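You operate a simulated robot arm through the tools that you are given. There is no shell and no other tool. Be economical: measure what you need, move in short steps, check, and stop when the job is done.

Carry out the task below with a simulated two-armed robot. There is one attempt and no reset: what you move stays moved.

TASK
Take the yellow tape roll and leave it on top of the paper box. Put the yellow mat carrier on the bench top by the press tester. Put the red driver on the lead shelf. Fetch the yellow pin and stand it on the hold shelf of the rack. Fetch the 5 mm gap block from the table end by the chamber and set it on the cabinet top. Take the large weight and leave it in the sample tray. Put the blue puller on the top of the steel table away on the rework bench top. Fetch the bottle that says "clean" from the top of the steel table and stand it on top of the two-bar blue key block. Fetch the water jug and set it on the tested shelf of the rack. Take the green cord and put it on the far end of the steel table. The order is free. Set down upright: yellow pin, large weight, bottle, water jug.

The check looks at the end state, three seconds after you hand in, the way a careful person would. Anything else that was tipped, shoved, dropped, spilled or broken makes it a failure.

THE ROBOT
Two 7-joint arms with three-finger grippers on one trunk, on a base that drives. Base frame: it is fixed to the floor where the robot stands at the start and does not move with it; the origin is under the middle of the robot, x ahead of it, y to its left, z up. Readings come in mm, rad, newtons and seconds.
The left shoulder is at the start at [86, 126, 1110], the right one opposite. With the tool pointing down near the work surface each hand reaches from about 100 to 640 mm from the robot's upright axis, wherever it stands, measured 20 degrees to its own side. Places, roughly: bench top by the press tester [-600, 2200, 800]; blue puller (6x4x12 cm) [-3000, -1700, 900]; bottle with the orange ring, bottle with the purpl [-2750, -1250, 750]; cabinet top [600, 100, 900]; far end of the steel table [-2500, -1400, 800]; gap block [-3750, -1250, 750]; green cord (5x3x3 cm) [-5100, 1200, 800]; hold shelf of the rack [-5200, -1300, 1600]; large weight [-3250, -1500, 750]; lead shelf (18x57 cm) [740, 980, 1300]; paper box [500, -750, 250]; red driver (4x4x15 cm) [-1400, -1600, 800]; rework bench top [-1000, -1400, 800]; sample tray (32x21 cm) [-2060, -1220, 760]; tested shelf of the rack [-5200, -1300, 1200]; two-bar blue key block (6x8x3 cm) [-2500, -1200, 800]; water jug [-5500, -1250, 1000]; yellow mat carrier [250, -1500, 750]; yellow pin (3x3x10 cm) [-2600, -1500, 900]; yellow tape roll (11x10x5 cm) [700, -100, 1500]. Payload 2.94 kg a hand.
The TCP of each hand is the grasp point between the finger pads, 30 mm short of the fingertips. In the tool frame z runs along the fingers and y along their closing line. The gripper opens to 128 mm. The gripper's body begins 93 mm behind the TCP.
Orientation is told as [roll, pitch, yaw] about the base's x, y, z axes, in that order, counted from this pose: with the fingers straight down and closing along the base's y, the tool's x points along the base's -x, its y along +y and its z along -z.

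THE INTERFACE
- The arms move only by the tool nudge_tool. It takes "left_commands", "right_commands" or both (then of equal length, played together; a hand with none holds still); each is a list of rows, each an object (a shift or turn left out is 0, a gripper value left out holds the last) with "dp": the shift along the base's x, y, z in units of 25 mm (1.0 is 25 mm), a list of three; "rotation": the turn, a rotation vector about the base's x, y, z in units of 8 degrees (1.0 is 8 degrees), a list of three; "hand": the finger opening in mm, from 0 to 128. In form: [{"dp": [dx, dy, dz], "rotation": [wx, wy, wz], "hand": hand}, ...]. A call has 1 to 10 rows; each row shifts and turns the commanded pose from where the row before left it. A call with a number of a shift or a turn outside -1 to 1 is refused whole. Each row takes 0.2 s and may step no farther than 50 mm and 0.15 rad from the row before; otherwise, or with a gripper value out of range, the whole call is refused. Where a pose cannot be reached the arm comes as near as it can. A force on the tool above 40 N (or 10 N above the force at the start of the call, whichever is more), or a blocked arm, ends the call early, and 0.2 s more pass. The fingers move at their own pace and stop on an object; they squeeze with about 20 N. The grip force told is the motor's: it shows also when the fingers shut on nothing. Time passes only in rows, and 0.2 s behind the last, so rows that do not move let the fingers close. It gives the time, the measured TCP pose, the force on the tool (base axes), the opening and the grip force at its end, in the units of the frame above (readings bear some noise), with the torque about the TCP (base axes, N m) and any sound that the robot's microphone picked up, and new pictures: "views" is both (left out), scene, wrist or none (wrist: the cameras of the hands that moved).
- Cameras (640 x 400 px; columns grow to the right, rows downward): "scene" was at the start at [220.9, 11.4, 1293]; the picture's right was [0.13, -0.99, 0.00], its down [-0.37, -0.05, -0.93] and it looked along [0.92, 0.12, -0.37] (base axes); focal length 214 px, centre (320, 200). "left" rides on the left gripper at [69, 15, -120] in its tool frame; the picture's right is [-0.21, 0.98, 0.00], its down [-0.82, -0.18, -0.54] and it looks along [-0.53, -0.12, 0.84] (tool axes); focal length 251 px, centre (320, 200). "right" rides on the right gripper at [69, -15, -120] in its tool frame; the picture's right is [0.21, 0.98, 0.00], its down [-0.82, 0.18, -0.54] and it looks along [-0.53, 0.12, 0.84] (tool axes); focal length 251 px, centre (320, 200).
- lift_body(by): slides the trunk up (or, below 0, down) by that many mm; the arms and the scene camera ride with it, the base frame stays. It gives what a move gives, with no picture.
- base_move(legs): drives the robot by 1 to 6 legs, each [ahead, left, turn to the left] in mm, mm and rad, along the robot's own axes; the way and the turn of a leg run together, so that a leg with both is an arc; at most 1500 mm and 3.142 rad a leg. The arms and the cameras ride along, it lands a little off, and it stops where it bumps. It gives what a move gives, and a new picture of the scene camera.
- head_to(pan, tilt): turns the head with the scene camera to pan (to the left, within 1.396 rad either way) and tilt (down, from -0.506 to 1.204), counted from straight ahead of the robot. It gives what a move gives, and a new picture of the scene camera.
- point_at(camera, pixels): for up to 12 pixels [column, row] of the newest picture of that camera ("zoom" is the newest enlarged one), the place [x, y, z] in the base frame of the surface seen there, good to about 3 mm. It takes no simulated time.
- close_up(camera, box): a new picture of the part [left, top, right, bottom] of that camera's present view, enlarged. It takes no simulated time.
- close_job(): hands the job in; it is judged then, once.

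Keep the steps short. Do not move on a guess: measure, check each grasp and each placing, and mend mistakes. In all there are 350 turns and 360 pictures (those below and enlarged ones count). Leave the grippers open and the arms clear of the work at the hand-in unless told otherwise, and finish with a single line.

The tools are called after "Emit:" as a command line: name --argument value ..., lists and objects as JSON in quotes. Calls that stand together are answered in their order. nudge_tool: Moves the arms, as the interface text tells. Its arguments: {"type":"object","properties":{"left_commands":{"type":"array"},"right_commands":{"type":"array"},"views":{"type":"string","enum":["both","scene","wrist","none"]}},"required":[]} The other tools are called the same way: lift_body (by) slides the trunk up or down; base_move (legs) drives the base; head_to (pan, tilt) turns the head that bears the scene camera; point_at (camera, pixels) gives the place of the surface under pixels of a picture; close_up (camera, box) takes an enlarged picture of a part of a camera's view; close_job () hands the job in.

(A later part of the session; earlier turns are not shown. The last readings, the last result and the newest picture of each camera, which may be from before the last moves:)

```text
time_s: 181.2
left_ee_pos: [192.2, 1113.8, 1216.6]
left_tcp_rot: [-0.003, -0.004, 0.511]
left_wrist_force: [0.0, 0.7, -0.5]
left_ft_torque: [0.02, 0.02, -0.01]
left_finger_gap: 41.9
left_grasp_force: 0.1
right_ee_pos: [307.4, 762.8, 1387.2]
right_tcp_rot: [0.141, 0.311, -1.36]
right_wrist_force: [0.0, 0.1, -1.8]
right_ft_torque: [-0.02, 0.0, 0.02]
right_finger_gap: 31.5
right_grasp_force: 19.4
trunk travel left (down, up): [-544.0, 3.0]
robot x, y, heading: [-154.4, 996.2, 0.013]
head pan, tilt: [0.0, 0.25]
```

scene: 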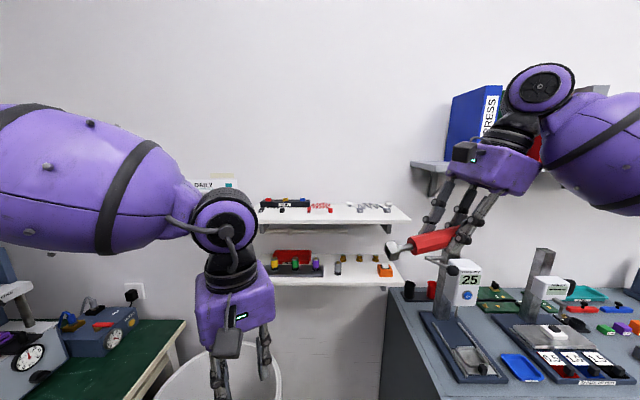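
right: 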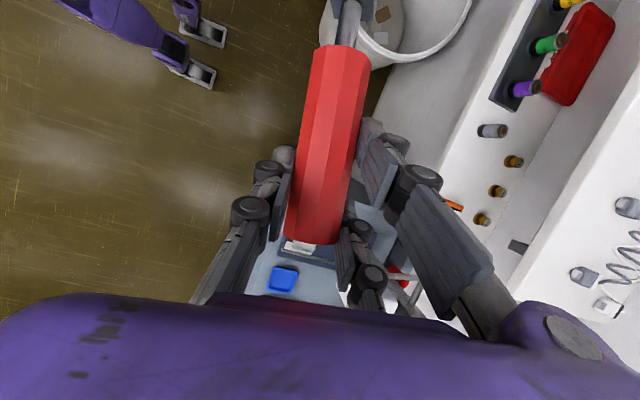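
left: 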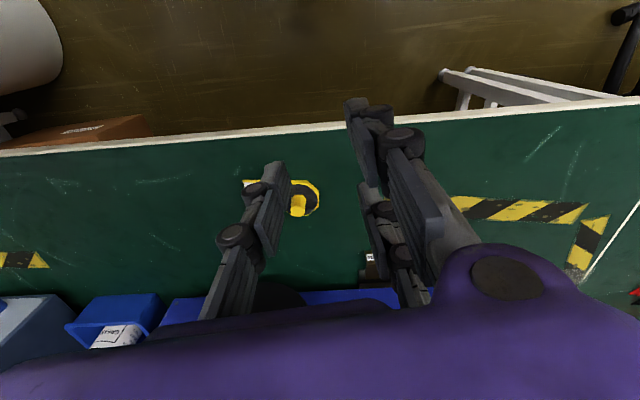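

Emit:
point_at --camera "scene" --pixels '[[414, 164], [450, 130], [540, 85], [600, 120], [630, 200], [520, 110], [480, 165]]'

Emit:
nudge_tool --right_commands '[{"dp": [0, 0.4, 0.2], "rotation": [0.54, 0.54, -0.54]}, {"dp": [0, 0.4, 0], "rotation": [0.54, 0.54, -0.54]}, {"dp": [0, 0.4, 0]}, {"dp": [0, 0.4, 0]}]' --views "none"

```text
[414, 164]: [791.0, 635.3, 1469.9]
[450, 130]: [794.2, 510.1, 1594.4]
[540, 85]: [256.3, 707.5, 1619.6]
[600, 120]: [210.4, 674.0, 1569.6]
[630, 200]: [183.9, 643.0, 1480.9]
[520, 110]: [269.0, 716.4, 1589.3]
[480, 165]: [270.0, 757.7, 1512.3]
```

```text
time_s: 182.2
left_ee_pos: [192.0, 1115.8, 1216.4]
left_tcp_rot: [-0.003, -0.005, 0.508]
left_wrist_force: [0.4, 0.5, -0.8]
left_ft_torque: [-0.02, 0.02, 0.02]
left_finger_gap: 42.0
left_grasp_force: 0.0
right_ee_pos: [307.2, 803.6, 1393.3]
right_tcp_rot: [-0.004, 0.478, -1.566]
right_wrist_force: [0.1, 0.2, -0.7]
right_ft_torque: [-0.04, 0.01, -0.01]
right_finger_gap: 31.4
right_grasp_force: 20.3
trunk travel left (down, up): [-544.0, 3.0]
robot x, y, heading: [-155.1, 998.4, 0.007]
head pan, tilt: [0.0, 0.25]
```

Orientation right (lean 27°). Drive ahead 250 mm.

Emit:
base_move --legs '[[250, 0, 0]]'

Emit:
nudge_tool --right_commands '[{"dp": [0.8, 0.6, 0]}, {"dp": [0.8, 0.6, 0]}, {"dp": [0.8, 0.6, 0]}, {"dp": [0.8, 0.6, 0]}]'

```text
time_s: 184.0
left_ee_pos: [440.1, 1115.6, 1217.1]
left_tcp_rot: [-0.006, -0.008, 0.506]
left_wrist_force: [-0.3, -0.6, -0.3]
left_ft_torque: [0.0, -0.02, 0.01]
left_finger_gap: 42.0
left_grasp_force: 0.0
right_ee_pos: [553.5, 804.9, 1394.3]
right_tcp_rot: [0.0, 0.479, -1.567]
right_wrist_force: [-0.7, 0.5, -0.9]
right_ft_torque: [-0.03, 0.02, -0.01]
right_finger_gap: 31.1
right_grasp_force: 19.7
trunk travel left (down, up): [-544.0, 3.0]
robot x, y, heading: [89.9, 998.8, 0.005]
head pan, tilt: [0.0, 0.25]
```

scene: 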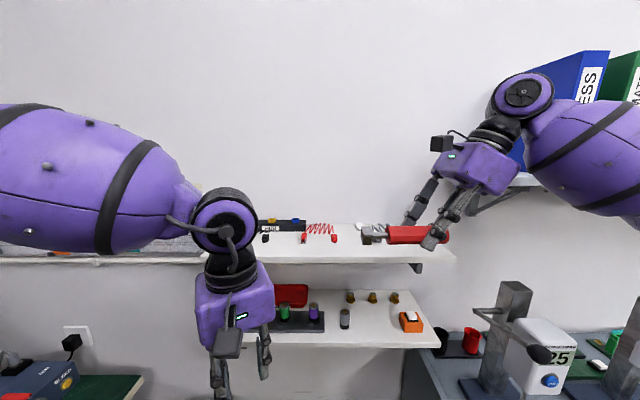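

```text
time_s: 185.0
left_ee_pos: [440.7, 1118.1, 1214.9]
left_tcp_rot: [-0.006, -0.006, 0.506]
left_wrist_force: [0.1, 0.7, -0.1]
left_ft_torque: [-0.01, 0.02, -0.01]
left_finger_gap: 41.9
left_grasp_force: 0.0
right_ee_pos: [636.7, 865.6, 1392.8]
right_tcp_rot: [-0.002, 0.476, -1.57]
right_wrist_force: [0.1, 0.1, -1.6]
right_ft_torque: [-0.05, 0.03, 0.04]
right_finger_gap: 31.2
right_grasp_force: 19.7
trunk travel left (down, up): [-544.0, 3.0]
robot x, y, heading: [93.3, 997.2, 0.006]
head pan, tilt: [0.0, 0.25]
```

scene: 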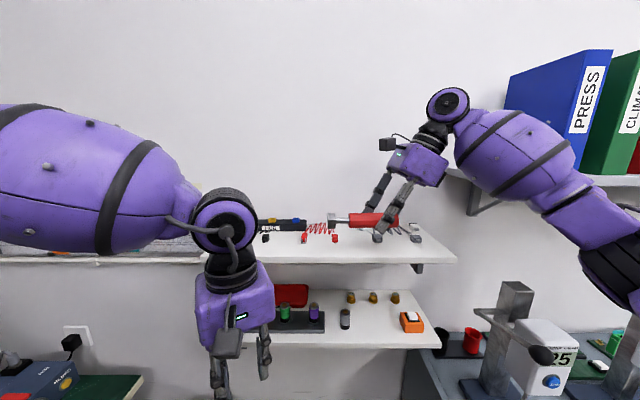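
right: 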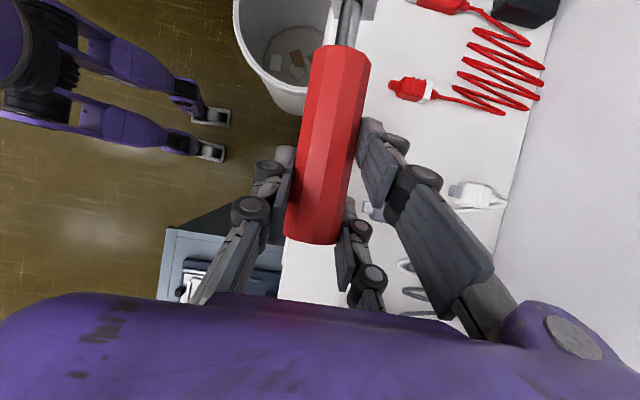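

Emit:
nudge_tool --right_commands '[{"dp": [0.76, 0, -0.4]}, {"dp": [0, 0, -0.5]}, {"dp": [0, 0, -0.5]}, {"dp": [0, 0, -0.3]}, {"dp": [0, 0, -0.15]}, {"dp": [0, 0, -0.15]}]'

```text
time_s: 186.4
left_ee_pos: [440.3, 1115.3, 1215.7]
left_tcp_rot: [-0.004, -0.007, 0.507]
left_wrist_force: [0.3, 0.6, -0.9]
left_ft_torque: [0.02, 0.03, -0.02]
left_finger_gap: 42.1
left_grasp_force: 0.0
right_ee_pos: [652.7, 864.8, 1343.1]
right_tcp_rot: [-0.001, 0.478, -1.566]
right_wrist_force: [1.3, -1.6, 2.5]
right_ft_torque: [-0.14, -0.11, -0.01]
right_finger_gap: 31.1
right_grasp_force: 19.9
trunk travel left (down, up): [-544.0, 3.0]
robot x, y, heading: [94.3, 1000.3, 0.008]
head pan, tilt: [0.0, 0.25]
```

scene: 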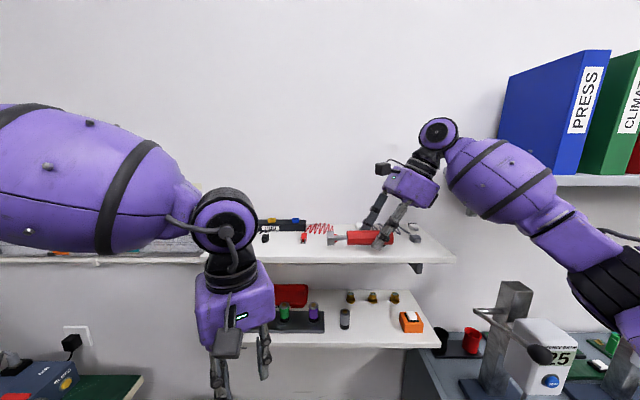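
right: 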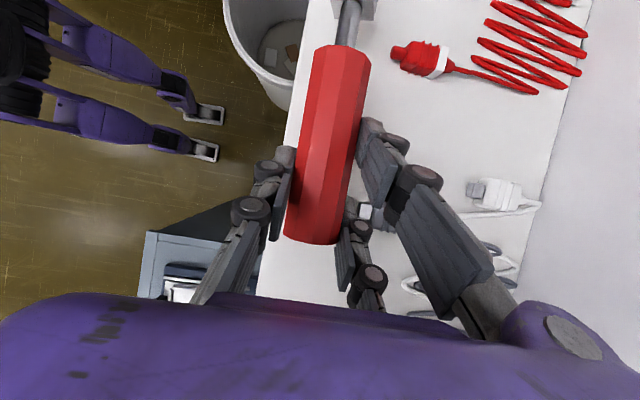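

Light contact at 1343. Open gently, letting the driver settle between the fingers.

Emit:
nudge_tool --right_commands '[{"dp": [0, 0, 0.04], "hand": 36}, {"hand": 40}, {"hand": 44}, {"hand": 44}]'

```text
time_s: 187.4
left_ee_pos: [440.5, 1114.6, 1216.5]
left_tcp_rot: [-0.003, -0.006, 0.506]
left_wrist_force: [-0.2, -0.2, 0.1]
left_ft_torque: [-0.02, 0.0, 0.01]
left_finger_gap: 41.9
left_grasp_force: 0.1
right_ee_pos: [654.2, 864.3, 1342.8]
right_tcp_rot: [-0.002, 0.478, -1.566]
right_wrist_force: [-0.5, -0.4, -0.6]
right_ft_torque: [-0.02, 0.0, -0.01]
right_finger_gap: 44.1
right_grasp_force: 0.1
trunk travel left (down, up): [-544.0, 3.0]
robot x, y, heading: [90.7, 995.7, 0.006]
head pan, tilt: [0.0, 0.25]
```

scene: 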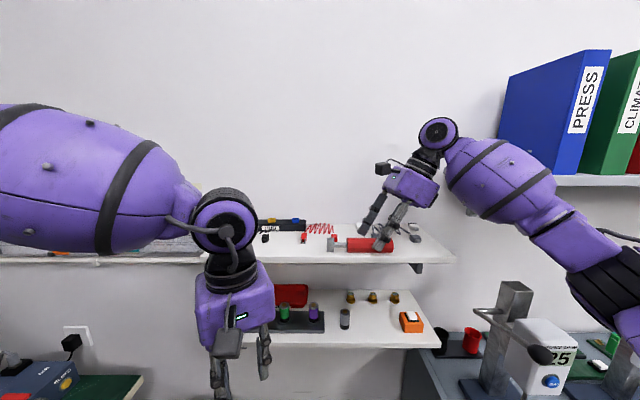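
right: 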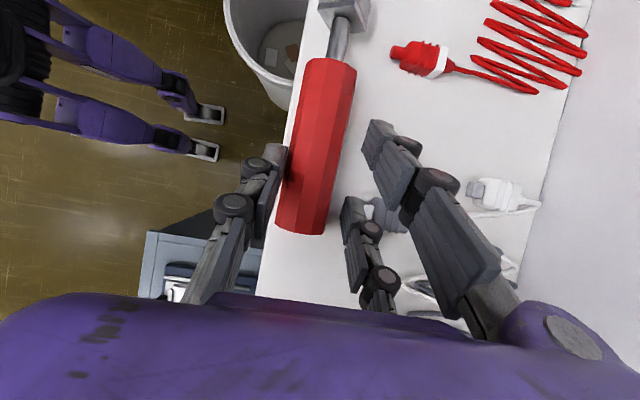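

Emit:
point_at --camera "right" --pixels '[[330, 120], [310, 190], [298, 120], [350, 120], [345, 20], [285, 200], [325, 30], [295, 75], [380, 215], [275, 230]]'

```text
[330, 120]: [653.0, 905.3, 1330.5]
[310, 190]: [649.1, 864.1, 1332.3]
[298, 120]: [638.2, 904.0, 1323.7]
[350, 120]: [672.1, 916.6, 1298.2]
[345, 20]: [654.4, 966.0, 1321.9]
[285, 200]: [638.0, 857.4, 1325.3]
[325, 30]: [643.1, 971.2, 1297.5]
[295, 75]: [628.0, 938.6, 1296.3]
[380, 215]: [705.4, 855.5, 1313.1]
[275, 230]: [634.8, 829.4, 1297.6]
```

Driver lies on the shelf (top z 1332, axis x≈650). Retreat up along the tool axis.

Emit:
nudge_tool --right_commands '[{"dp": [-0.08, -0.23, 0.45], "hand": 47}, {"dp": [0, -0.23, 0.45]}, {"dp": [0, -0.46, 0.89]}, {"dp": [0, -0.46, 0.89]}, {"dp": [0, -0.4, 0.89]}, {"dp": [-1, 0, 0.4]}, {"dp": [-1, 0, 0]}, {"dp": [-1, 0, 0]}, {"dp": [-1, 0, 0]}, {"dp": [-1, 0, 0]}]'

```text
time_s: 189.6
left_ee_pos: [440.2, 1116.0, 1216.9]
left_tcp_rot: [-0.004, -0.008, 0.507]
left_wrist_force: [-0.3, -0.3, 0.2]
left_ft_torque: [-0.01, -0.02, -0.04]
left_finger_gap: 42.0
left_grasp_force: 0.1
right_ee_pos: [525.8, 819.1, 1443.1]
right_tcp_rot: [-0.001, 0.478, -1.566]
right_wrist_force: [-0.3, -0.1, 0.9]
right_ft_torque: [0.0, -0.03, 0.01]
right_finger_gap: 46.8
right_grasp_force: 0.1
trunk travel left (down, up): [-544.0, 3.0]
robot x, y, heading: [94.5, 999.0, 0.003]
head pan, tilt: [0.0, 0.25]
```

scene: 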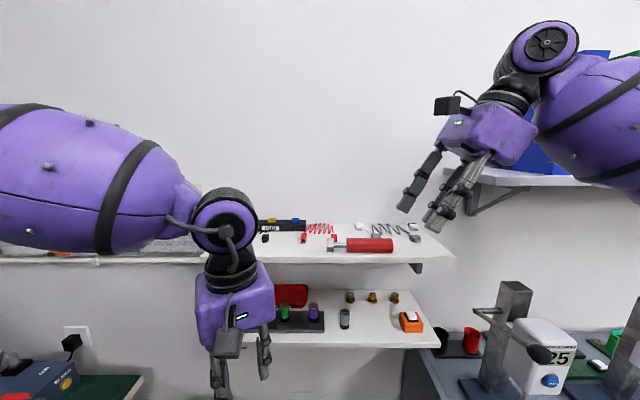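
right: 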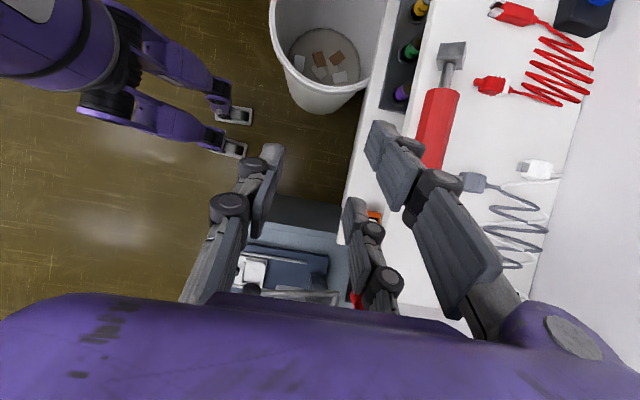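

Driver done. Back off, lower the trunk to normal and restore the right hand to neutral.

Emit:
base_move --legs '[[-600, 0, 0], [0, 0, 2.9]]'

Emit:
lift_body --by -200

Emit:
head_to --pan 0.0 --tilt 0.3

```text
time_s: 199.8
left_ee_pos: [-878.1, 966.1, 1215.1]
left_tcp_rot: [-0.001, -0.006, -2.881]
left_wrist_force: [-0.5, 0.2, -0.3]
left_ft_torque: [-0.01, 0.0, 0.0]
left_finger_gap: 41.7
left_grasp_force: 0.0
right_ee_pos: [-889.2, 1275.8, 1441.8]
right_tcp_rot: [-0.002, 0.478, 1.329]
right_wrist_force: [0.5, 0.0, -0.5]
right_ft_torque: [0.0, -0.01, -0.03]
right_finger_gap: 46.9
right_grasp_force: 0.0
trunk travel left (down, up): [-544.0, 3.0]
robot x, y, heading: [-508.2, 1001.1, 2.904]
head pan, tilt: [0.0, 0.25]
```

scene: 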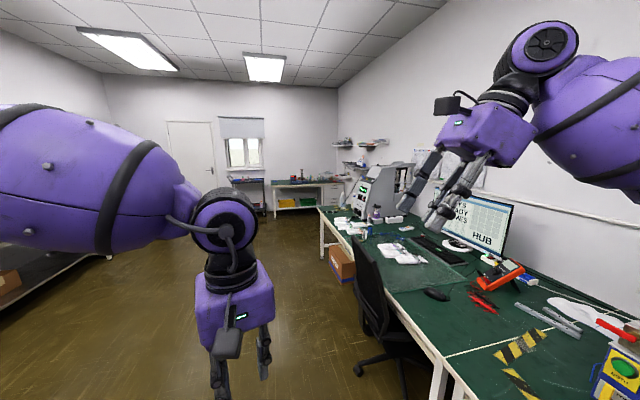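

```text
time_s: 202.0
left_ee_pos: [-877.4, 967.1, 1017.0]
left_tcp_rot: [-0.006, -0.007, -2.879]
left_wrist_force: [-0.5, -0.7, 1.4]
left_ft_torque: [-0.01, -0.01, 0.01]
left_finger_gap: 42.0
left_grasp_force: 0.1
right_ee_pos: [-888.6, 1274.8, 1242.9]
right_tcp_rot: [0.002, 0.479, 1.328]
right_wrist_force: [-0.3, 0.6, 0.2]
right_ft_torque: [-0.03, 0.03, 0.0]
right_finger_gap: 46.7
right_grasp_force: 0.0
trunk travel left (down, up): [-344.0, 203.0]
robot x, y, heading: [-511.8, 993.8, 2.897]
head pan, tilt: [0.0, 0.25]
```

```text
time_s: 202.6
left_ee_pos: [-877.7, 966.1, 1017.6]
left_tcp_rot: [-0.002, -0.006, -2.883]
left_wrist_force: [0.3, -0.2, 0.2]
left_ft_torque: [0.01, -0.03, 0.04]
left_finger_gap: 42.0
left_grasp_force: 0.1
right_ee_pos: [-889.7, 1275.3, 1242.6]
right_tcp_rot: [-0.002, 0.478, 1.327]
right_wrist_force: [0.0, 0.2, 0.1]
right_ft_torque: [-0.01, 0.0, 0.03]
right_finger_gap: 46.9
right_grasp_force: 0.1
trunk travel left (down, up): [-344.0, 203.0]
robot x, y, heading: [-508.4, 995.7, 2.9]
head pan, tilt: [0.0, 0.3]
```

scene: 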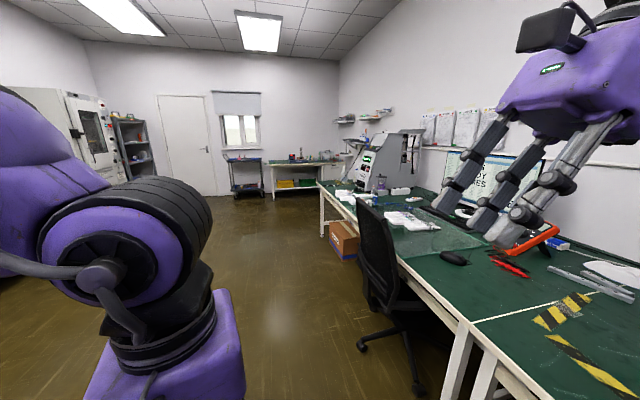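

Restore the right hand, then drive down the aisle (y≈350) toward the far end.

Emit:
nudge_tool --right_commands '[{"dp": [0, -0.8, 0], "rotation": [0.83, -0.206, 0], "hand": 128}, {"dp": [0, -0.8, 0], "rotation": [0.83, -0.206, 0]}, {"dp": [0, -0.4, 0], "rotation": [0.83, -0.206, 0]}, {"dp": [0, 0, 0], "rotation": [0.83, -0.206, 0]}, {"dp": [0, 0, 0], "rotation": [0, 0, 0.94]}, {"dp": [0, 0, -0.5], "rotation": [0, 0, 0.94]}, {"dp": [0, 0, -0.5], "rotation": [0, 0, 0.94]}, {"dp": [0, 0, -0.5], "rotation": [0, 0, 0.94]}, {"dp": [0, 0, -0.5], "rotation": [0, 0, 0.94]}, {"dp": [0, 0, -0.5], "rotation": [0, 0, 0.94]}]' --views "none"

Emit:
nudge_tool --left_commands '[{"dp": [0, 0, 0], "rotation": [0, 0, -0.6], "hand": 128}, {"rotation": [0, 0, -0.6]}, {"rotation": [0, 0, -0.6]}, {"rotation": [0, 0, -0.6]}, {"rotation": [0, 0, -0.6]}, {"rotation": [0, 0, -0.6]}]' --right_commands '[{"rotation": [0, 0, 0.94]}, {"rotation": [0, 0, 0.94]}, {"rotation": [0, 0, 0.94]}, {"rotation": [0, 0, 0.94]}, {"rotation": [0, 0, 0.94]}, {"rotation": [0, 0, 0.94]}]' --views "none"

Emit:
base_move --legs '[[0, 650, 0.24], [1500, 0, 0], [1400, 0, 0]]'

```text
time_s: 204.8
left_ee_pos: [-878.4, 966.8, 1016.2]
left_tcp_rot: [-0.003, -0.006, -2.881]
left_wrist_force: [-0.6, -0.4, 0.0]
left_ft_torque: [0.01, -0.02, 0.0]
left_finger_gap: 41.9
left_grasp_force: 0.0
right_ee_pos: [-888.6, 1225.5, 1180.4]
right_tcp_rot: [0.0, 0.001, 2.117]
right_wrist_force: [0.0, 0.1, -0.1]
right_ft_torque: [-0.01, 0.0, -0.03]
right_finger_gap: 128.0
right_grasp_force: 0.0
trunk travel left (down, up): [-344.0, 203.0]
robot x, y, heading: [-514.4, 993.6, 2.898]
head pan, tilt: [0.0, 0.3]
```

```text
time_s: 206.2
left_ee_pos: [-877.2, 966.3, 1015.4]
left_tcp_rot: [-0.003, -0.006, 2.9]
left_wrist_force: [0.0, 0.1, 0.5]
left_ft_torque: [0.03, 0.0, 0.01]
left_finger_gap: 127.9
left_grasp_force: 0.1
right_ee_pos: [-888.7, 1226.2, 1180.1]
right_tcp_rot: [-0.003, 0.0, 2.906]
right_wrist_force: [-0.3, -0.6, 0.0]
right_ft_torque: [-0.01, 0.02, 0.01]
right_finger_gap: 127.9
right_grasp_force: 0.1
trunk travel left (down, up): [-344.0, 203.0]
robot x, y, heading: [-511.3, 994.6, 2.903]
head pan, tilt: [0.0, 0.3]
```

```text
time_s: 226.0
left_ee_pos: [-3833.7, 238.9, 1015.6]
left_tcp_rot: [-0.005, -0.004, 3.14]
left_wrist_force: [0.6, 0.3, -0.9]
left_ft_torque: [0.01, -0.01, 0.03]
left_finger_gap: 128.2
left_grasp_force: 0.2
right_ee_pos: [-3903.9, 489.9, 1180.2]
right_tcp_rot: [-0.002, 0.0, -3.14]
right_wrist_force: [-0.3, 0.1, -0.2]
right_ft_torque: [-0.02, 0.0, 0.01]
right_finger_gap: 127.7
right_grasp_force: 0.0
trunk travel left (down, up): [-344.0, 203.0]
robot x, y, heading: [-3481.3, 351.7, -3.137]
head pan, tilt: [0.0, 0.3]
```

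scene: 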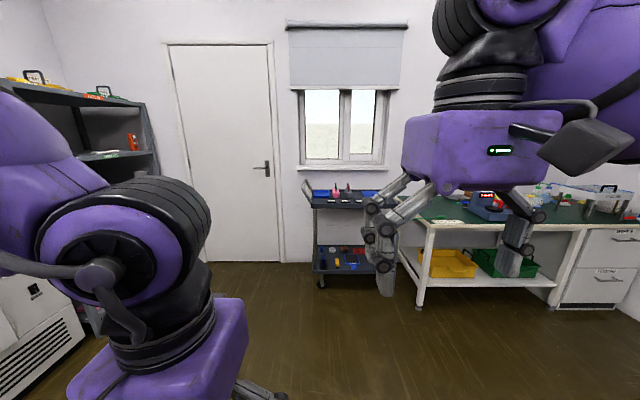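

Emit:
point_at --camera "scene" --pixels '[[425, 222], [560, 228], [480, 203], [350, 190], [600, 290], [590, 215], [450, 260], [545, 300], [340, 270], [60, 330], [120, 150]]'

Emit:
base_move --legs '[[400, -500, 0]]'

Emit:
head_to --pan -0.4 --tilt 0.5

```text
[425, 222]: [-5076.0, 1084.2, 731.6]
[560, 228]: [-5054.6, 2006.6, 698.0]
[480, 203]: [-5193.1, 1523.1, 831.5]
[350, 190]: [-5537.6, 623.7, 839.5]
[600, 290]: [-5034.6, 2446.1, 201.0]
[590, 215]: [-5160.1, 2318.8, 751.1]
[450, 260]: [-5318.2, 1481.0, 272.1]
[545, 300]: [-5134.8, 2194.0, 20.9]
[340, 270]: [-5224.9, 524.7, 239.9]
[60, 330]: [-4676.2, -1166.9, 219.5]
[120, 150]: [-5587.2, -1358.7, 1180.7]
```

```text
time_s: 230.9
left_ee_pos: [-4228.8, 742.7, 1015.9]
left_tcp_rot: [-0.004, -0.005, 3.134]
left_wrist_force: [-0.1, -0.1, -0.3]
left_ft_torque: [0.0, -0.01, 0.02]
left_finger_gap: 127.9
left_grasp_force: 0.1
right_ee_pos: [-4299.0, 990.7, 1180.4]
right_tcp_rot: [-0.001, 0.0, 3.138]
right_wrist_force: [0.0, 0.1, -0.1]
right_ft_torque: [-0.02, 0.02, 0.0]
right_finger_gap: 127.9
right_grasp_force: 0.0
trunk travel left (down, up): [-344.0, 203.0]
robot x, y, heading: [-3876.4, 857.5, 3.136]
head pan, tilt: [0.0, 0.3]
```

scene: 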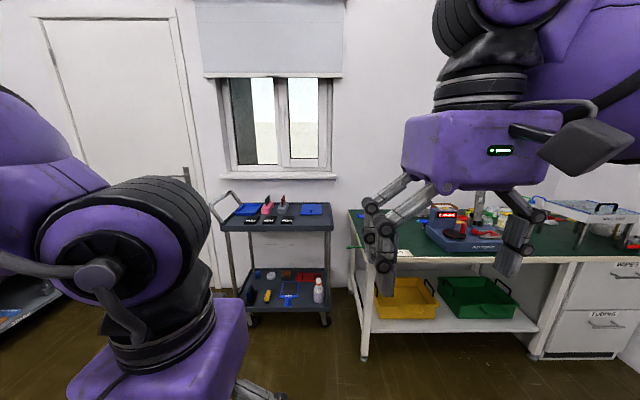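

```text
time_s: 231.8
left_ee_pos: [-4229.1, 742.0, 1017.0]
left_tcp_rot: [-0.003, -0.005, 3.134]
left_wrist_force: [0.5, 0.3, 0.2]
left_ft_torque: [-0.01, 0.02, 0.04]
left_finger_gap: 128.0
left_grasp_force: 0.1
right_ee_pos: [-4300.3, 990.7, 1180.6]
right_tcp_rot: [-0.001, 0.0, 3.137]
right_wrist_force: [0.3, 0.6, -0.7]
right_ft_torque: [0.03, -0.03, -0.04]
right_finger_gap: 128.0
right_grasp_force: 0.0
trunk travel left (down, up): [-344.0, 203.0]
robot x, y, heading: [-3878.1, 856.1, 3.135]
head pan, tilt: [-0.4, 0.499]
```

scene: 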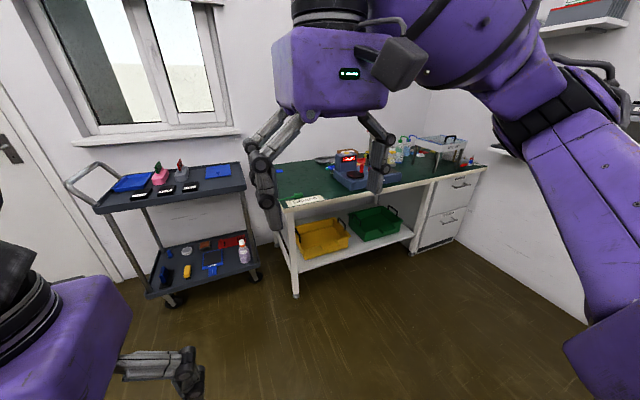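

Emit:
close_up --camera "scene" --box '[265, 140, 425, 240]'

Emit:
point_at --camera "scene" --pixels '[[299, 195], [296, 198], [303, 200], [335, 170], [280, 175], [290, 203]]'

```text
4.00 times, centred on (345, 190) of scene
```

zoom: 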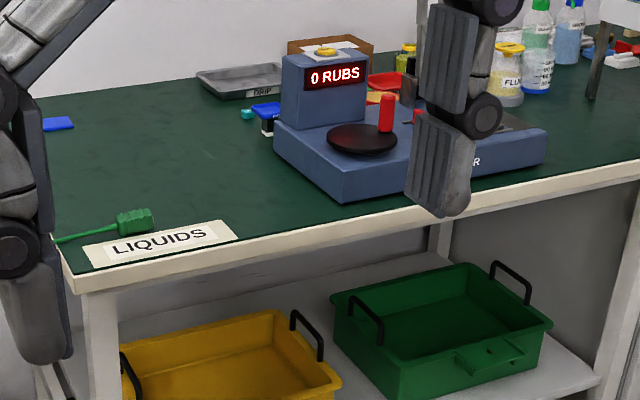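

```text
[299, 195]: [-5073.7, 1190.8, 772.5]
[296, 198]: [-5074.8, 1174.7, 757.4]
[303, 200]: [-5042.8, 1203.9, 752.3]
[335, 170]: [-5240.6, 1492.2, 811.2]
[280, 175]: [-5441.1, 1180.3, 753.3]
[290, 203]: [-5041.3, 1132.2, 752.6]
```

The green cord (plug with lead) lies at ≈(−5073,1193), z 752–775, long along y. I'll approach facing +y with the left hand.

Emit:
base_move --legs '[[0, 0, -1.57], [-160, 1000, 0]]'

Emit:
head_to --pan 0.3 --tilt 0.8

```text
time_s: 244.8
left_ee_pos: [-4993.7, 1059.8, 1016.2]
left_tcp_rot: [-0.004, -0.005, 1.552]
left_wrist_force: [-0.3, -0.2, 0.2]
left_ft_torque: [-0.01, -0.01, 0.0]
left_finger_gap: 128.3
left_grasp_force: 0.1
right_ee_pos: [-4743.6, 1128.1, 1179.6]
right_tcp_rot: [-0.003, 0.001, 1.554]
right_wrist_force: [0.2, -1.2, 0.2]
right_ft_torque: [-0.03, 0.02, -0.01]
right_finger_gap: 127.9
right_grasp_force: 0.1
trunk travel left (down, up): [-344.0, 203.0]
robot x, y, heading: [-4883.4, 708.5, 1.552]
head pan, tilt: [-0.4, 0.499]
```

scene: 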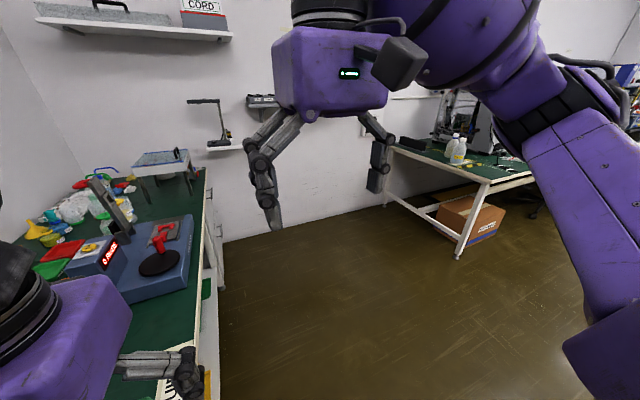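

```text
time_s: 245.8
left_ee_pos: [-4994.5, 1059.3, 1016.8]
left_tcp_rot: [-0.002, -0.005, 1.553]
left_wrist_force: [0.4, 0.3, -0.4]
left_ft_torque: [0.0, -0.02, -0.01]
left_finger_gap: 127.8
left_grasp_force: 0.1
right_ee_pos: [-4743.8, 1127.6, 1179.5]
right_tcp_rot: [-0.003, 0.0, 1.554]
right_wrist_force: [-0.6, 0.3, -0.9]
right_ft_torque: [-0.01, 0.02, 0.05]
right_finger_gap: 128.1
right_grasp_force: 0.1
trunk travel left (down, up): [-344.0, 203.0]
robot x, y, heading: [-4883.8, 710.0, 1.555]
head pan, tilt: [0.3, 0.799]
```

scene: 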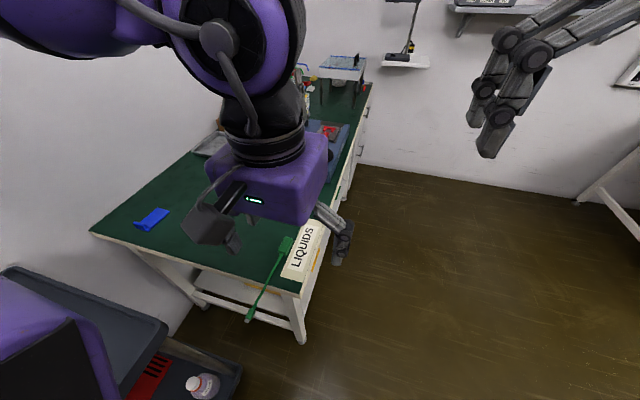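

Emit:
close_up --camera "scene" --box '[220, 220, 340, 340]'

Emit:
point_at --camera "zoom" --pixels '[[350, 120], [335, 100], [365, 95], [330, 150], [345, 150], [300, 200], [240, 330], [200, 400], [150, 520], [250, 300]]'

```text
3.33 times, centred on (280, 280) of scene
```

zoom: 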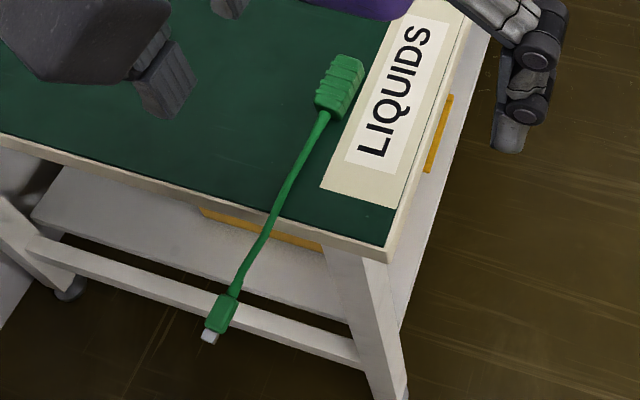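

```text
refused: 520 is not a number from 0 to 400
```

Emit:
point_at --camera "zoom" --pixels '[[340, 85], [325, 105], [350, 110], [330, 62], [362, 70], [322, 118], [300, 160], [268, 215], [235, 290], [218, 315], [210, 338]]'

```text
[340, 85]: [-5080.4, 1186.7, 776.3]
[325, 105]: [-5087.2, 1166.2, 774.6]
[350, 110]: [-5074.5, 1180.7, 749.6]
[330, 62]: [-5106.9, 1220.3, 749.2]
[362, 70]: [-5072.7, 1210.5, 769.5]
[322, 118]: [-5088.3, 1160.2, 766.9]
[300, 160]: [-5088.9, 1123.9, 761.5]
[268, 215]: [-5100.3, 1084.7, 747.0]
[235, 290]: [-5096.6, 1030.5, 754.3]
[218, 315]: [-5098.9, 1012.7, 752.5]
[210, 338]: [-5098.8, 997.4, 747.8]
```

Plug centre ≈(−5081,1187), top z 776; lead is rigid and sticks out over the edge to y≈997. Move the left hand above it.

Emit:
nudge_tool --left_commands '[{"dp": [-0.6, 0.85, -0.6], "hand": 64}, {"dp": [-0.6, 0.85, -0.6]}, {"dp": [-0.6, 0.85, -0.8]}, {"dp": [-0.6, 0.85, -1]}, {"dp": [-0.6, 0.85, -1]}, {"dp": [-0.5, 0.85, -1]}, {"dp": [0, 0, -1]}]'

```text
time_s: 247.4
left_ee_pos: [-5081.7, 1187.5, 866.2]
left_tcp_rot: [-0.003, -0.008, 1.551]
left_wrist_force: [-0.4, -0.5, 0.2]
left_ft_torque: [0.02, 0.02, 0.0]
left_finger_gap: 64.0
left_grasp_force: 0.1
right_ee_pos: [-4745.0, 1126.7, 1179.8]
right_tcp_rot: [-0.001, 0.001, 1.556]
right_wrist_force: [-0.5, 0.5, 0.0]
right_ft_torque: [0.01, 0.0, -0.01]
right_finger_gap: 127.8
right_grasp_force: 0.2
trunk travel left (down, up): [-344.0, 203.0]
robot x, y, heading: [-4883.9, 707.6, 1.552]
head pan, tilt: [0.3, 0.799]
```

scene: 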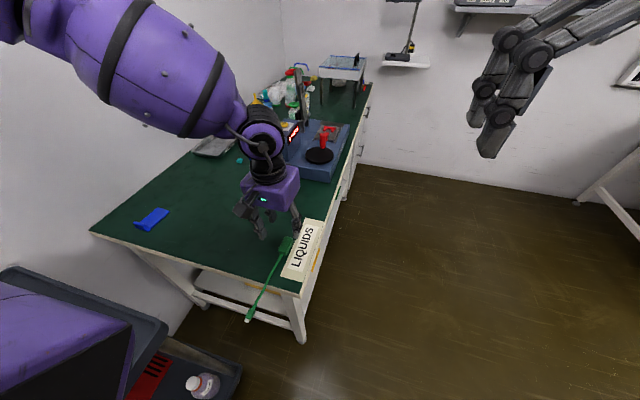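
left: 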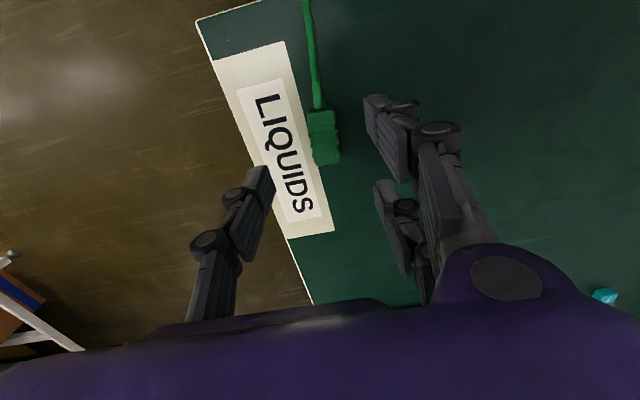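

Emit:
point_at --camera "left" --pixels '[[325, 138], [312, 120], [336, 120], [313, 158], [338, 158]]'

Emit:
nudge_tool --left_commands '[{"dp": [0, 0, -1]}, {"dp": [0, 0, -1]}, {"dp": [0, 0, -0.8]}, {"dp": [0, 0, -0.4]}]' --views "wrist"

```text
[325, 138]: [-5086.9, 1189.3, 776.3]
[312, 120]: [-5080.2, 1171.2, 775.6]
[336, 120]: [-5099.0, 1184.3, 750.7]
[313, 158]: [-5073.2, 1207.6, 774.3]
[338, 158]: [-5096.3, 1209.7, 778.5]
```

```text
time_s: 248.4
left_ee_pos: [-5081.8, 1186.0, 787.4]
left_tcp_rot: [-0.005, -0.005, 1.553]
left_wrist_force: [0.1, -0.5, -0.2]
left_ft_torque: [-0.01, -0.03, 0.0]
left_finger_gap: 64.1
left_grasp_force: 0.1
right_ee_pos: [-4744.4, 1128.2, 1180.7]
right_tcp_rot: [-0.003, -0.001, 1.555]
right_wrist_force: [0.2, 0.3, 0.4]
right_ft_torque: [-0.01, 0.0, 0.0]
right_finger_gap: 128.0
right_grasp_force: 0.1
trunk travel left (down, up): [-344.0, 203.0]
robot x, y, heading: [-4887.0, 707.1, 1.551]
head pan, tilt: [0.3, 0.799]
```

left: 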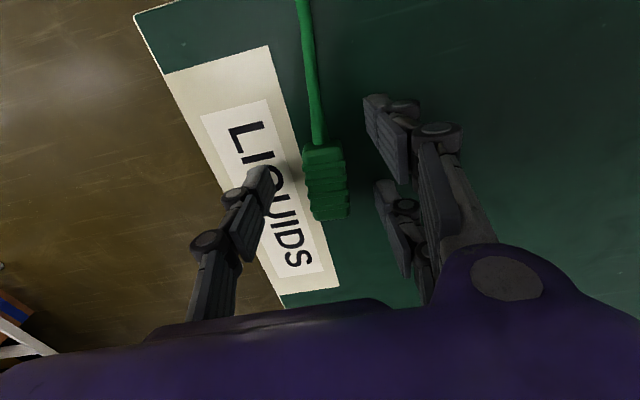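

Emit:
nudge_tool --left_commands '[{"dp": [-0.14, 0.12, 0]}, {"hand": 10}, {"hand": 10}, {"hand": 10}]' --views "wrist"

```text
time_s: 249.4
left_ee_pos: [-5085.4, 1189.6, 785.7]
left_tcp_rot: [-0.003, -0.005, 1.551]
left_wrist_force: [-0.1, 0.5, -0.3]
left_ft_torque: [0.03, -0.01, 0.02]
left_finger_gap: 23.0
left_grasp_force: 20.3
right_ee_pos: [-4745.2, 1126.8, 1180.5]
right_tcp_rot: [-0.002, 0.0, 1.556]
right_wrist_force: [-0.2, 0.9, -0.3]
right_ft_torque: [-0.02, 0.01, 0.02]
right_finger_gap: 127.9
right_grasp_force: 0.0
trunk travel left (down, up): [-344.0, 203.0]
robot x, y, heading: [-4882.6, 709.1, 1.553]
head pan, tilt: [0.3, 0.799]
```

left: 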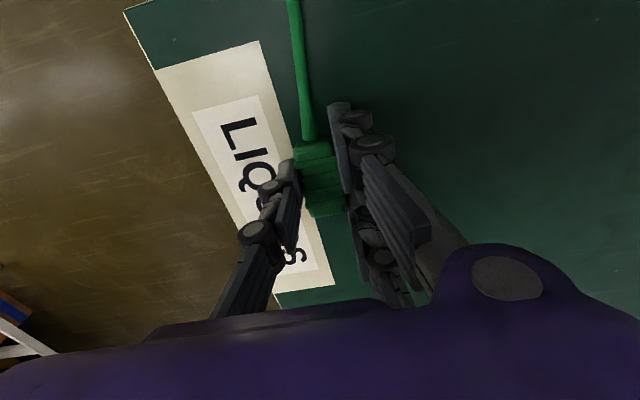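

Gripped (23 mm). Lift high and check.

Emit:
nudge_tool --left_commands '[{"dp": [0, 0, 0.6]}, {"dp": [0, 0, 1]}, {"dp": [0, 0, 1]}, {"dp": [0, 0, 1]}, {"dp": [0, -0.5, 1]}, {"dp": [0.5, -1, 1]}, {"dp": [0.5, -1, 1]}, {"dp": [0.5, -1, 1]}, {"dp": [0.5, -1, 1]}]'

```text
time_s: 251.4
left_ee_pos: [-5035.7, 1075.7, 1001.9]
left_tcp_rot: [-0.003, -0.006, 1.554]
left_wrist_force: [0.5, -0.2, 0.5]
left_ft_torque: [0.05, 0.0, -0.01]
left_finger_gap: 23.0
left_grasp_force: 20.7
right_ee_pos: [-4743.1, 1126.4, 1181.0]
right_tcp_rot: [-0.001, -0.002, 1.555]
right_wrist_force: [-0.1, -0.5, 0.0]
right_ft_torque: [0.04, 0.02, 0.01]
right_finger_gap: 128.0
right_grasp_force: 0.0
trunk travel left (down, up): [-344.0, 203.0]
robot x, y, heading: [-4887.1, 707.6, 1.552]
head pan, tilt: [0.3, 0.799]
```

scene: 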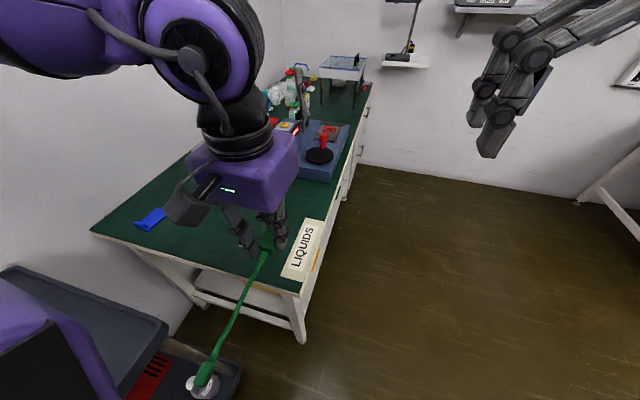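
left: 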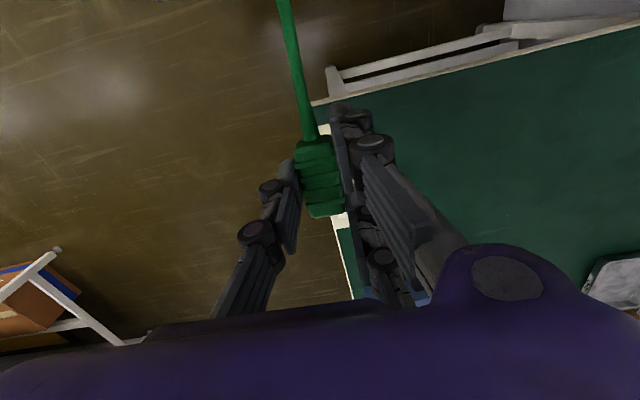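

Held. Back away and turn to face the rack (−y side).

Emit:
base_move --legs '[[-400, 0, 0], [0, 0, -3.1]]'

Emit:
head_to --pan -0.5 --tilt 0.2

```text
time_s: 261.2
left_ee_pos: [-4730.1, -52.8, 1001.4]
left_tcp_rot: [-0.003, -0.005, -1.555]
left_wrist_force: [0.2, -0.1, -0.4]
left_ft_torque: [-0.02, 0.02, -0.01]
left_finger_gap: 23.5
left_grasp_force: 20.2
right_ee_pos: [-5018.7, -112.8, 1179.8]
right_tcp_rot: [-0.002, 0.001, -1.552]
right_wrist_force: [0.3, -0.4, -0.2]
right_ft_torque: [-0.01, 0.0, -0.03]
right_finger_gap: 127.8
right_grasp_force: 0.1
trunk travel left (down, up): [-344.0, 203.0]
robot x, y, heading: [-4894.4, 309.1, -1.554]
head pan, tilt: [0.3, 0.799]
```

scene: 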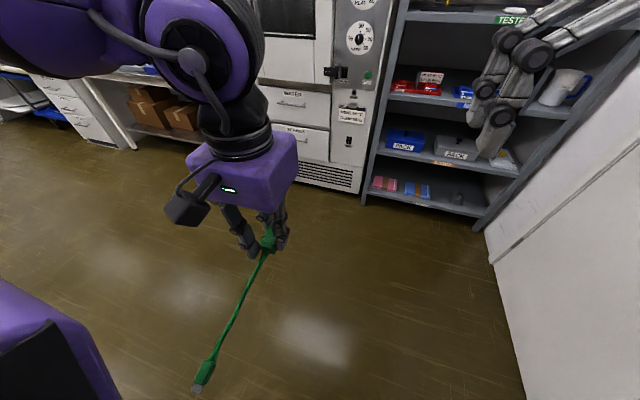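

```text
time_s: 262.3
left_ee_pos: [-4729.5, -53.1, 1002.2]
left_tcp_rot: [-0.003, -0.005, -1.555]
left_wrist_force: [-0.5, 0.1, -1.4]
left_ft_torque: [-0.02, 0.01, 0.0]
left_finger_gap: 23.5
left_grasp_force: 20.3
right_ee_pos: [-5019.3, -112.7, 1180.9]
right_tcp_rot: [-0.001, -0.001, -1.551]
right_wrist_force: [0.4, 0.2, 1.1]
right_ft_torque: [0.04, 0.01, -0.02]
right_finger_gap: 128.1
right_grasp_force: 0.0
trunk travel left (down, up): [-344.0, 203.0]
robot x, y, heading: [-4891.6, 309.8, -1.556]
head pan, tilt: [-0.499, 0.201]
```

scene: 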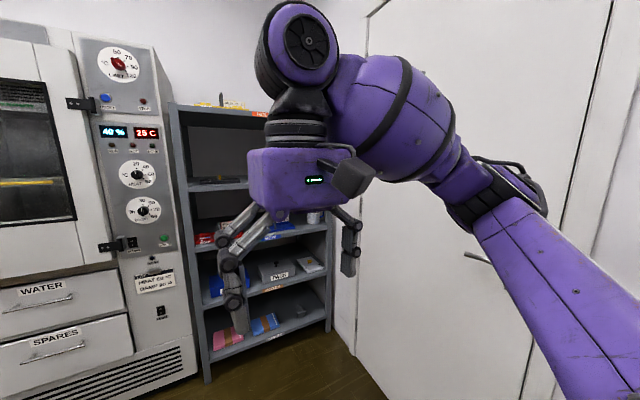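

Emit:
base_move --legs '[[0, -380, 0]]'

Emit:
nudge_tool --right_commands '[{"dp": [-1, 0, -0.4]}, {"dp": [-1, 0, -0.4]}, {"dp": [-1, 0.4, -0.4]}, {"dp": [-1, 0.4, -0.4]}, {"dp": [-1, 0.4, 0]}, {"dp": [-1, 0.4, 0]}, {"dp": [-1, 0.4, 0]}]' --views "none"

Emit:
head_to --pan 0.0 --tilt 0.1

```text
time_s: 264.2
left_ee_pos: [-4844.5, -54.8, 1001.8]
left_tcp_rot: [-0.001, -0.005, -1.551]
left_wrist_force: [-0.7, -0.3, -0.8]
left_ft_torque: [0.0, -0.09, 0.0]
left_finger_gap: 23.3
left_grasp_force: 19.9
right_ee_pos: [-5134.6, -116.4, 1179.8]
right_tcp_rot: [0.0, 0.0, -1.548]
right_wrist_force: [-1.6, 0.6, 1.0]
right_ft_torque: [-0.01, -0.08, 0.01]
right_finger_gap: 128.0
right_grasp_force: 0.1
trunk travel left (down, up): [-344.0, 203.0]
robot x, y, heading: [-5009.3, 309.4, -1.547]
head pan, tilt: [-0.499, 0.201]
stopped in leg 1: the robot was blocked; the commanded pose is now the measured one
```

scene: 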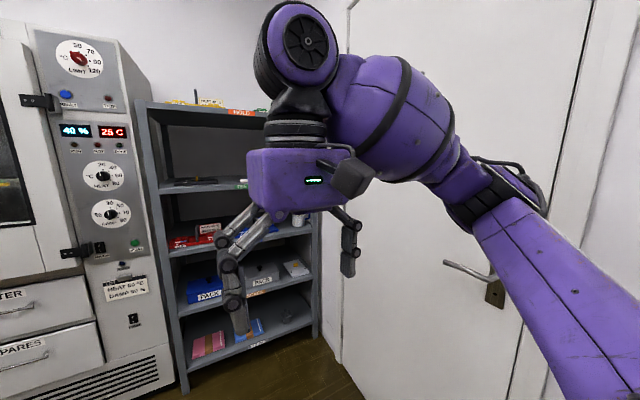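

```text
time_s: 265.8
left_ee_pos: [-4842.0, -53.5, 1002.0]
left_tcp_rot: [-0.004, -0.006, -1.552]
left_wrist_force: [-0.4, 0.5, -0.4]
left_ft_torque: [-0.06, 0.01, -0.02]
left_finger_gap: 23.3
left_grasp_force: 20.2
right_ee_pos: [-5306.4, -64.2, 1142.3]
right_tcp_rot: [-0.002, -0.001, -1.547]
right_wrist_force: [0.1, 0.4, 0.1]
right_ft_torque: [-0.01, -0.01, 0.0]
right_finger_gap: 128.0
right_grasp_force: 0.1
trunk travel left (down, up): [-344.0, 203.0]
robot x, y, heading: [-5009.3, 308.0, -1.557]
head pan, tilt: [-0.499, 0.201]
```

```text
time_s: 266.7
left_ee_pos: [-4842.8, -54.9, 1001.8]
left_tcp_rot: [-0.006, -0.005, -1.55]
left_wrist_force: [-0.4, 1.8, -0.3]
left_ft_torque: [0.03, -0.02, -0.02]
left_finger_gap: 23.3
left_grasp_force: 20.4
right_ee_pos: [-5306.4, -65.5, 1140.7]
right_tcp_rot: [-0.003, 0.0, -1.548]
right_wrist_force: [-0.4, -0.2, 0.2]
right_ft_torque: [0.01, -0.01, 0.01]
right_finger_gap: 128.0
right_grasp_force: 0.0
trunk travel left (down, up): [-344.0, 203.0]
robot x, y, heading: [-5005.2, 306.0, -1.551]
head pan, tilt: [0.0, 0.099]
```

scene: 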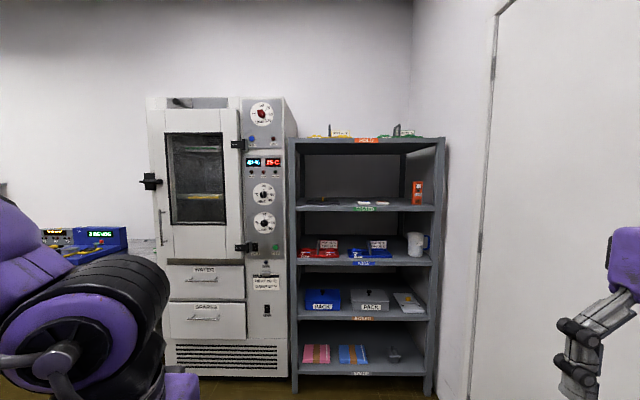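

The robot was stopped by something on its right (likely the cart). I check the rack and the cart.

Emit:
close_up --camera "scene" --box '[285, 110, 455, 390]'

Emit:
point_at --camera "scene" --pixels '[[414, 245], [414, 256], [407, 245], [423, 245], [415, 234], [365, 140], [365, 210], [365, 264], [296, 150], [437, 150], [350, 206], [417, 190]]'

Emit:
head_to --pan -1.39 --tilt 0.6

```text
1.43 times, centred on (370, 250) of scene
```

zoom: 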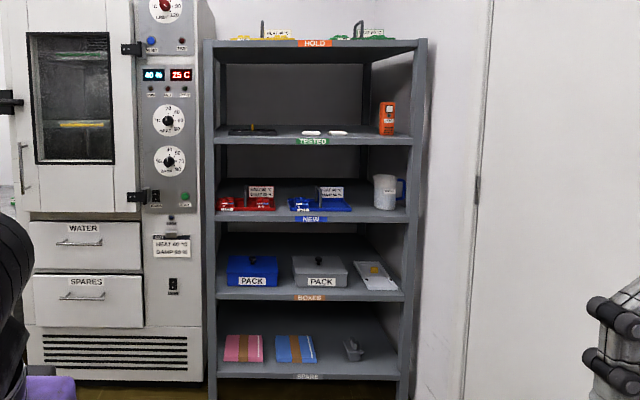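

```text
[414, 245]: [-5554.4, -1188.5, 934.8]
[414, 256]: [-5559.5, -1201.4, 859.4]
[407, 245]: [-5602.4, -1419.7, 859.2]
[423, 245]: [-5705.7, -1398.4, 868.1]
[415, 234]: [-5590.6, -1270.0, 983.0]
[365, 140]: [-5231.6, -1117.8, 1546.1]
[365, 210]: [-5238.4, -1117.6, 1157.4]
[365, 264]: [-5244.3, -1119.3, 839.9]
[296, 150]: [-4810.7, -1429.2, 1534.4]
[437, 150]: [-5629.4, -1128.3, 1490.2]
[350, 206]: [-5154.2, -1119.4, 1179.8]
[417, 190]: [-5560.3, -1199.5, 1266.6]
```

```text
time_s: 268.2
left_ee_pos: [-4843.5, -53.1, 1001.2]
left_tcp_rot: [-0.003, -0.006, -1.553]
left_wrist_force: [0.3, 1.0, -0.4]
left_ft_torque: [-0.02, -0.01, 0.0]
left_finger_gap: 23.3
left_grasp_force: 19.8
right_ee_pos: [-5305.1, -66.8, 1140.7]
right_tcp_rot: [-0.001, -0.001, -1.548]
right_wrist_force: [-0.6, 0.0, 0.8]
right_ft_torque: [-0.01, 0.02, -0.02]
right_finger_gap: 128.2
right_grasp_force: 0.1
trunk travel left (down, up): [-344.0, 203.0]
robot x, y, heading: [-5007.8, 307.2, -1.551]
head pan, tilt: [-1.389, 0.6]
```

scene: 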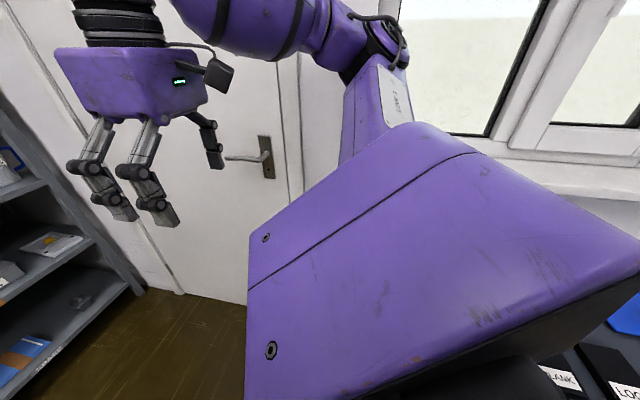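

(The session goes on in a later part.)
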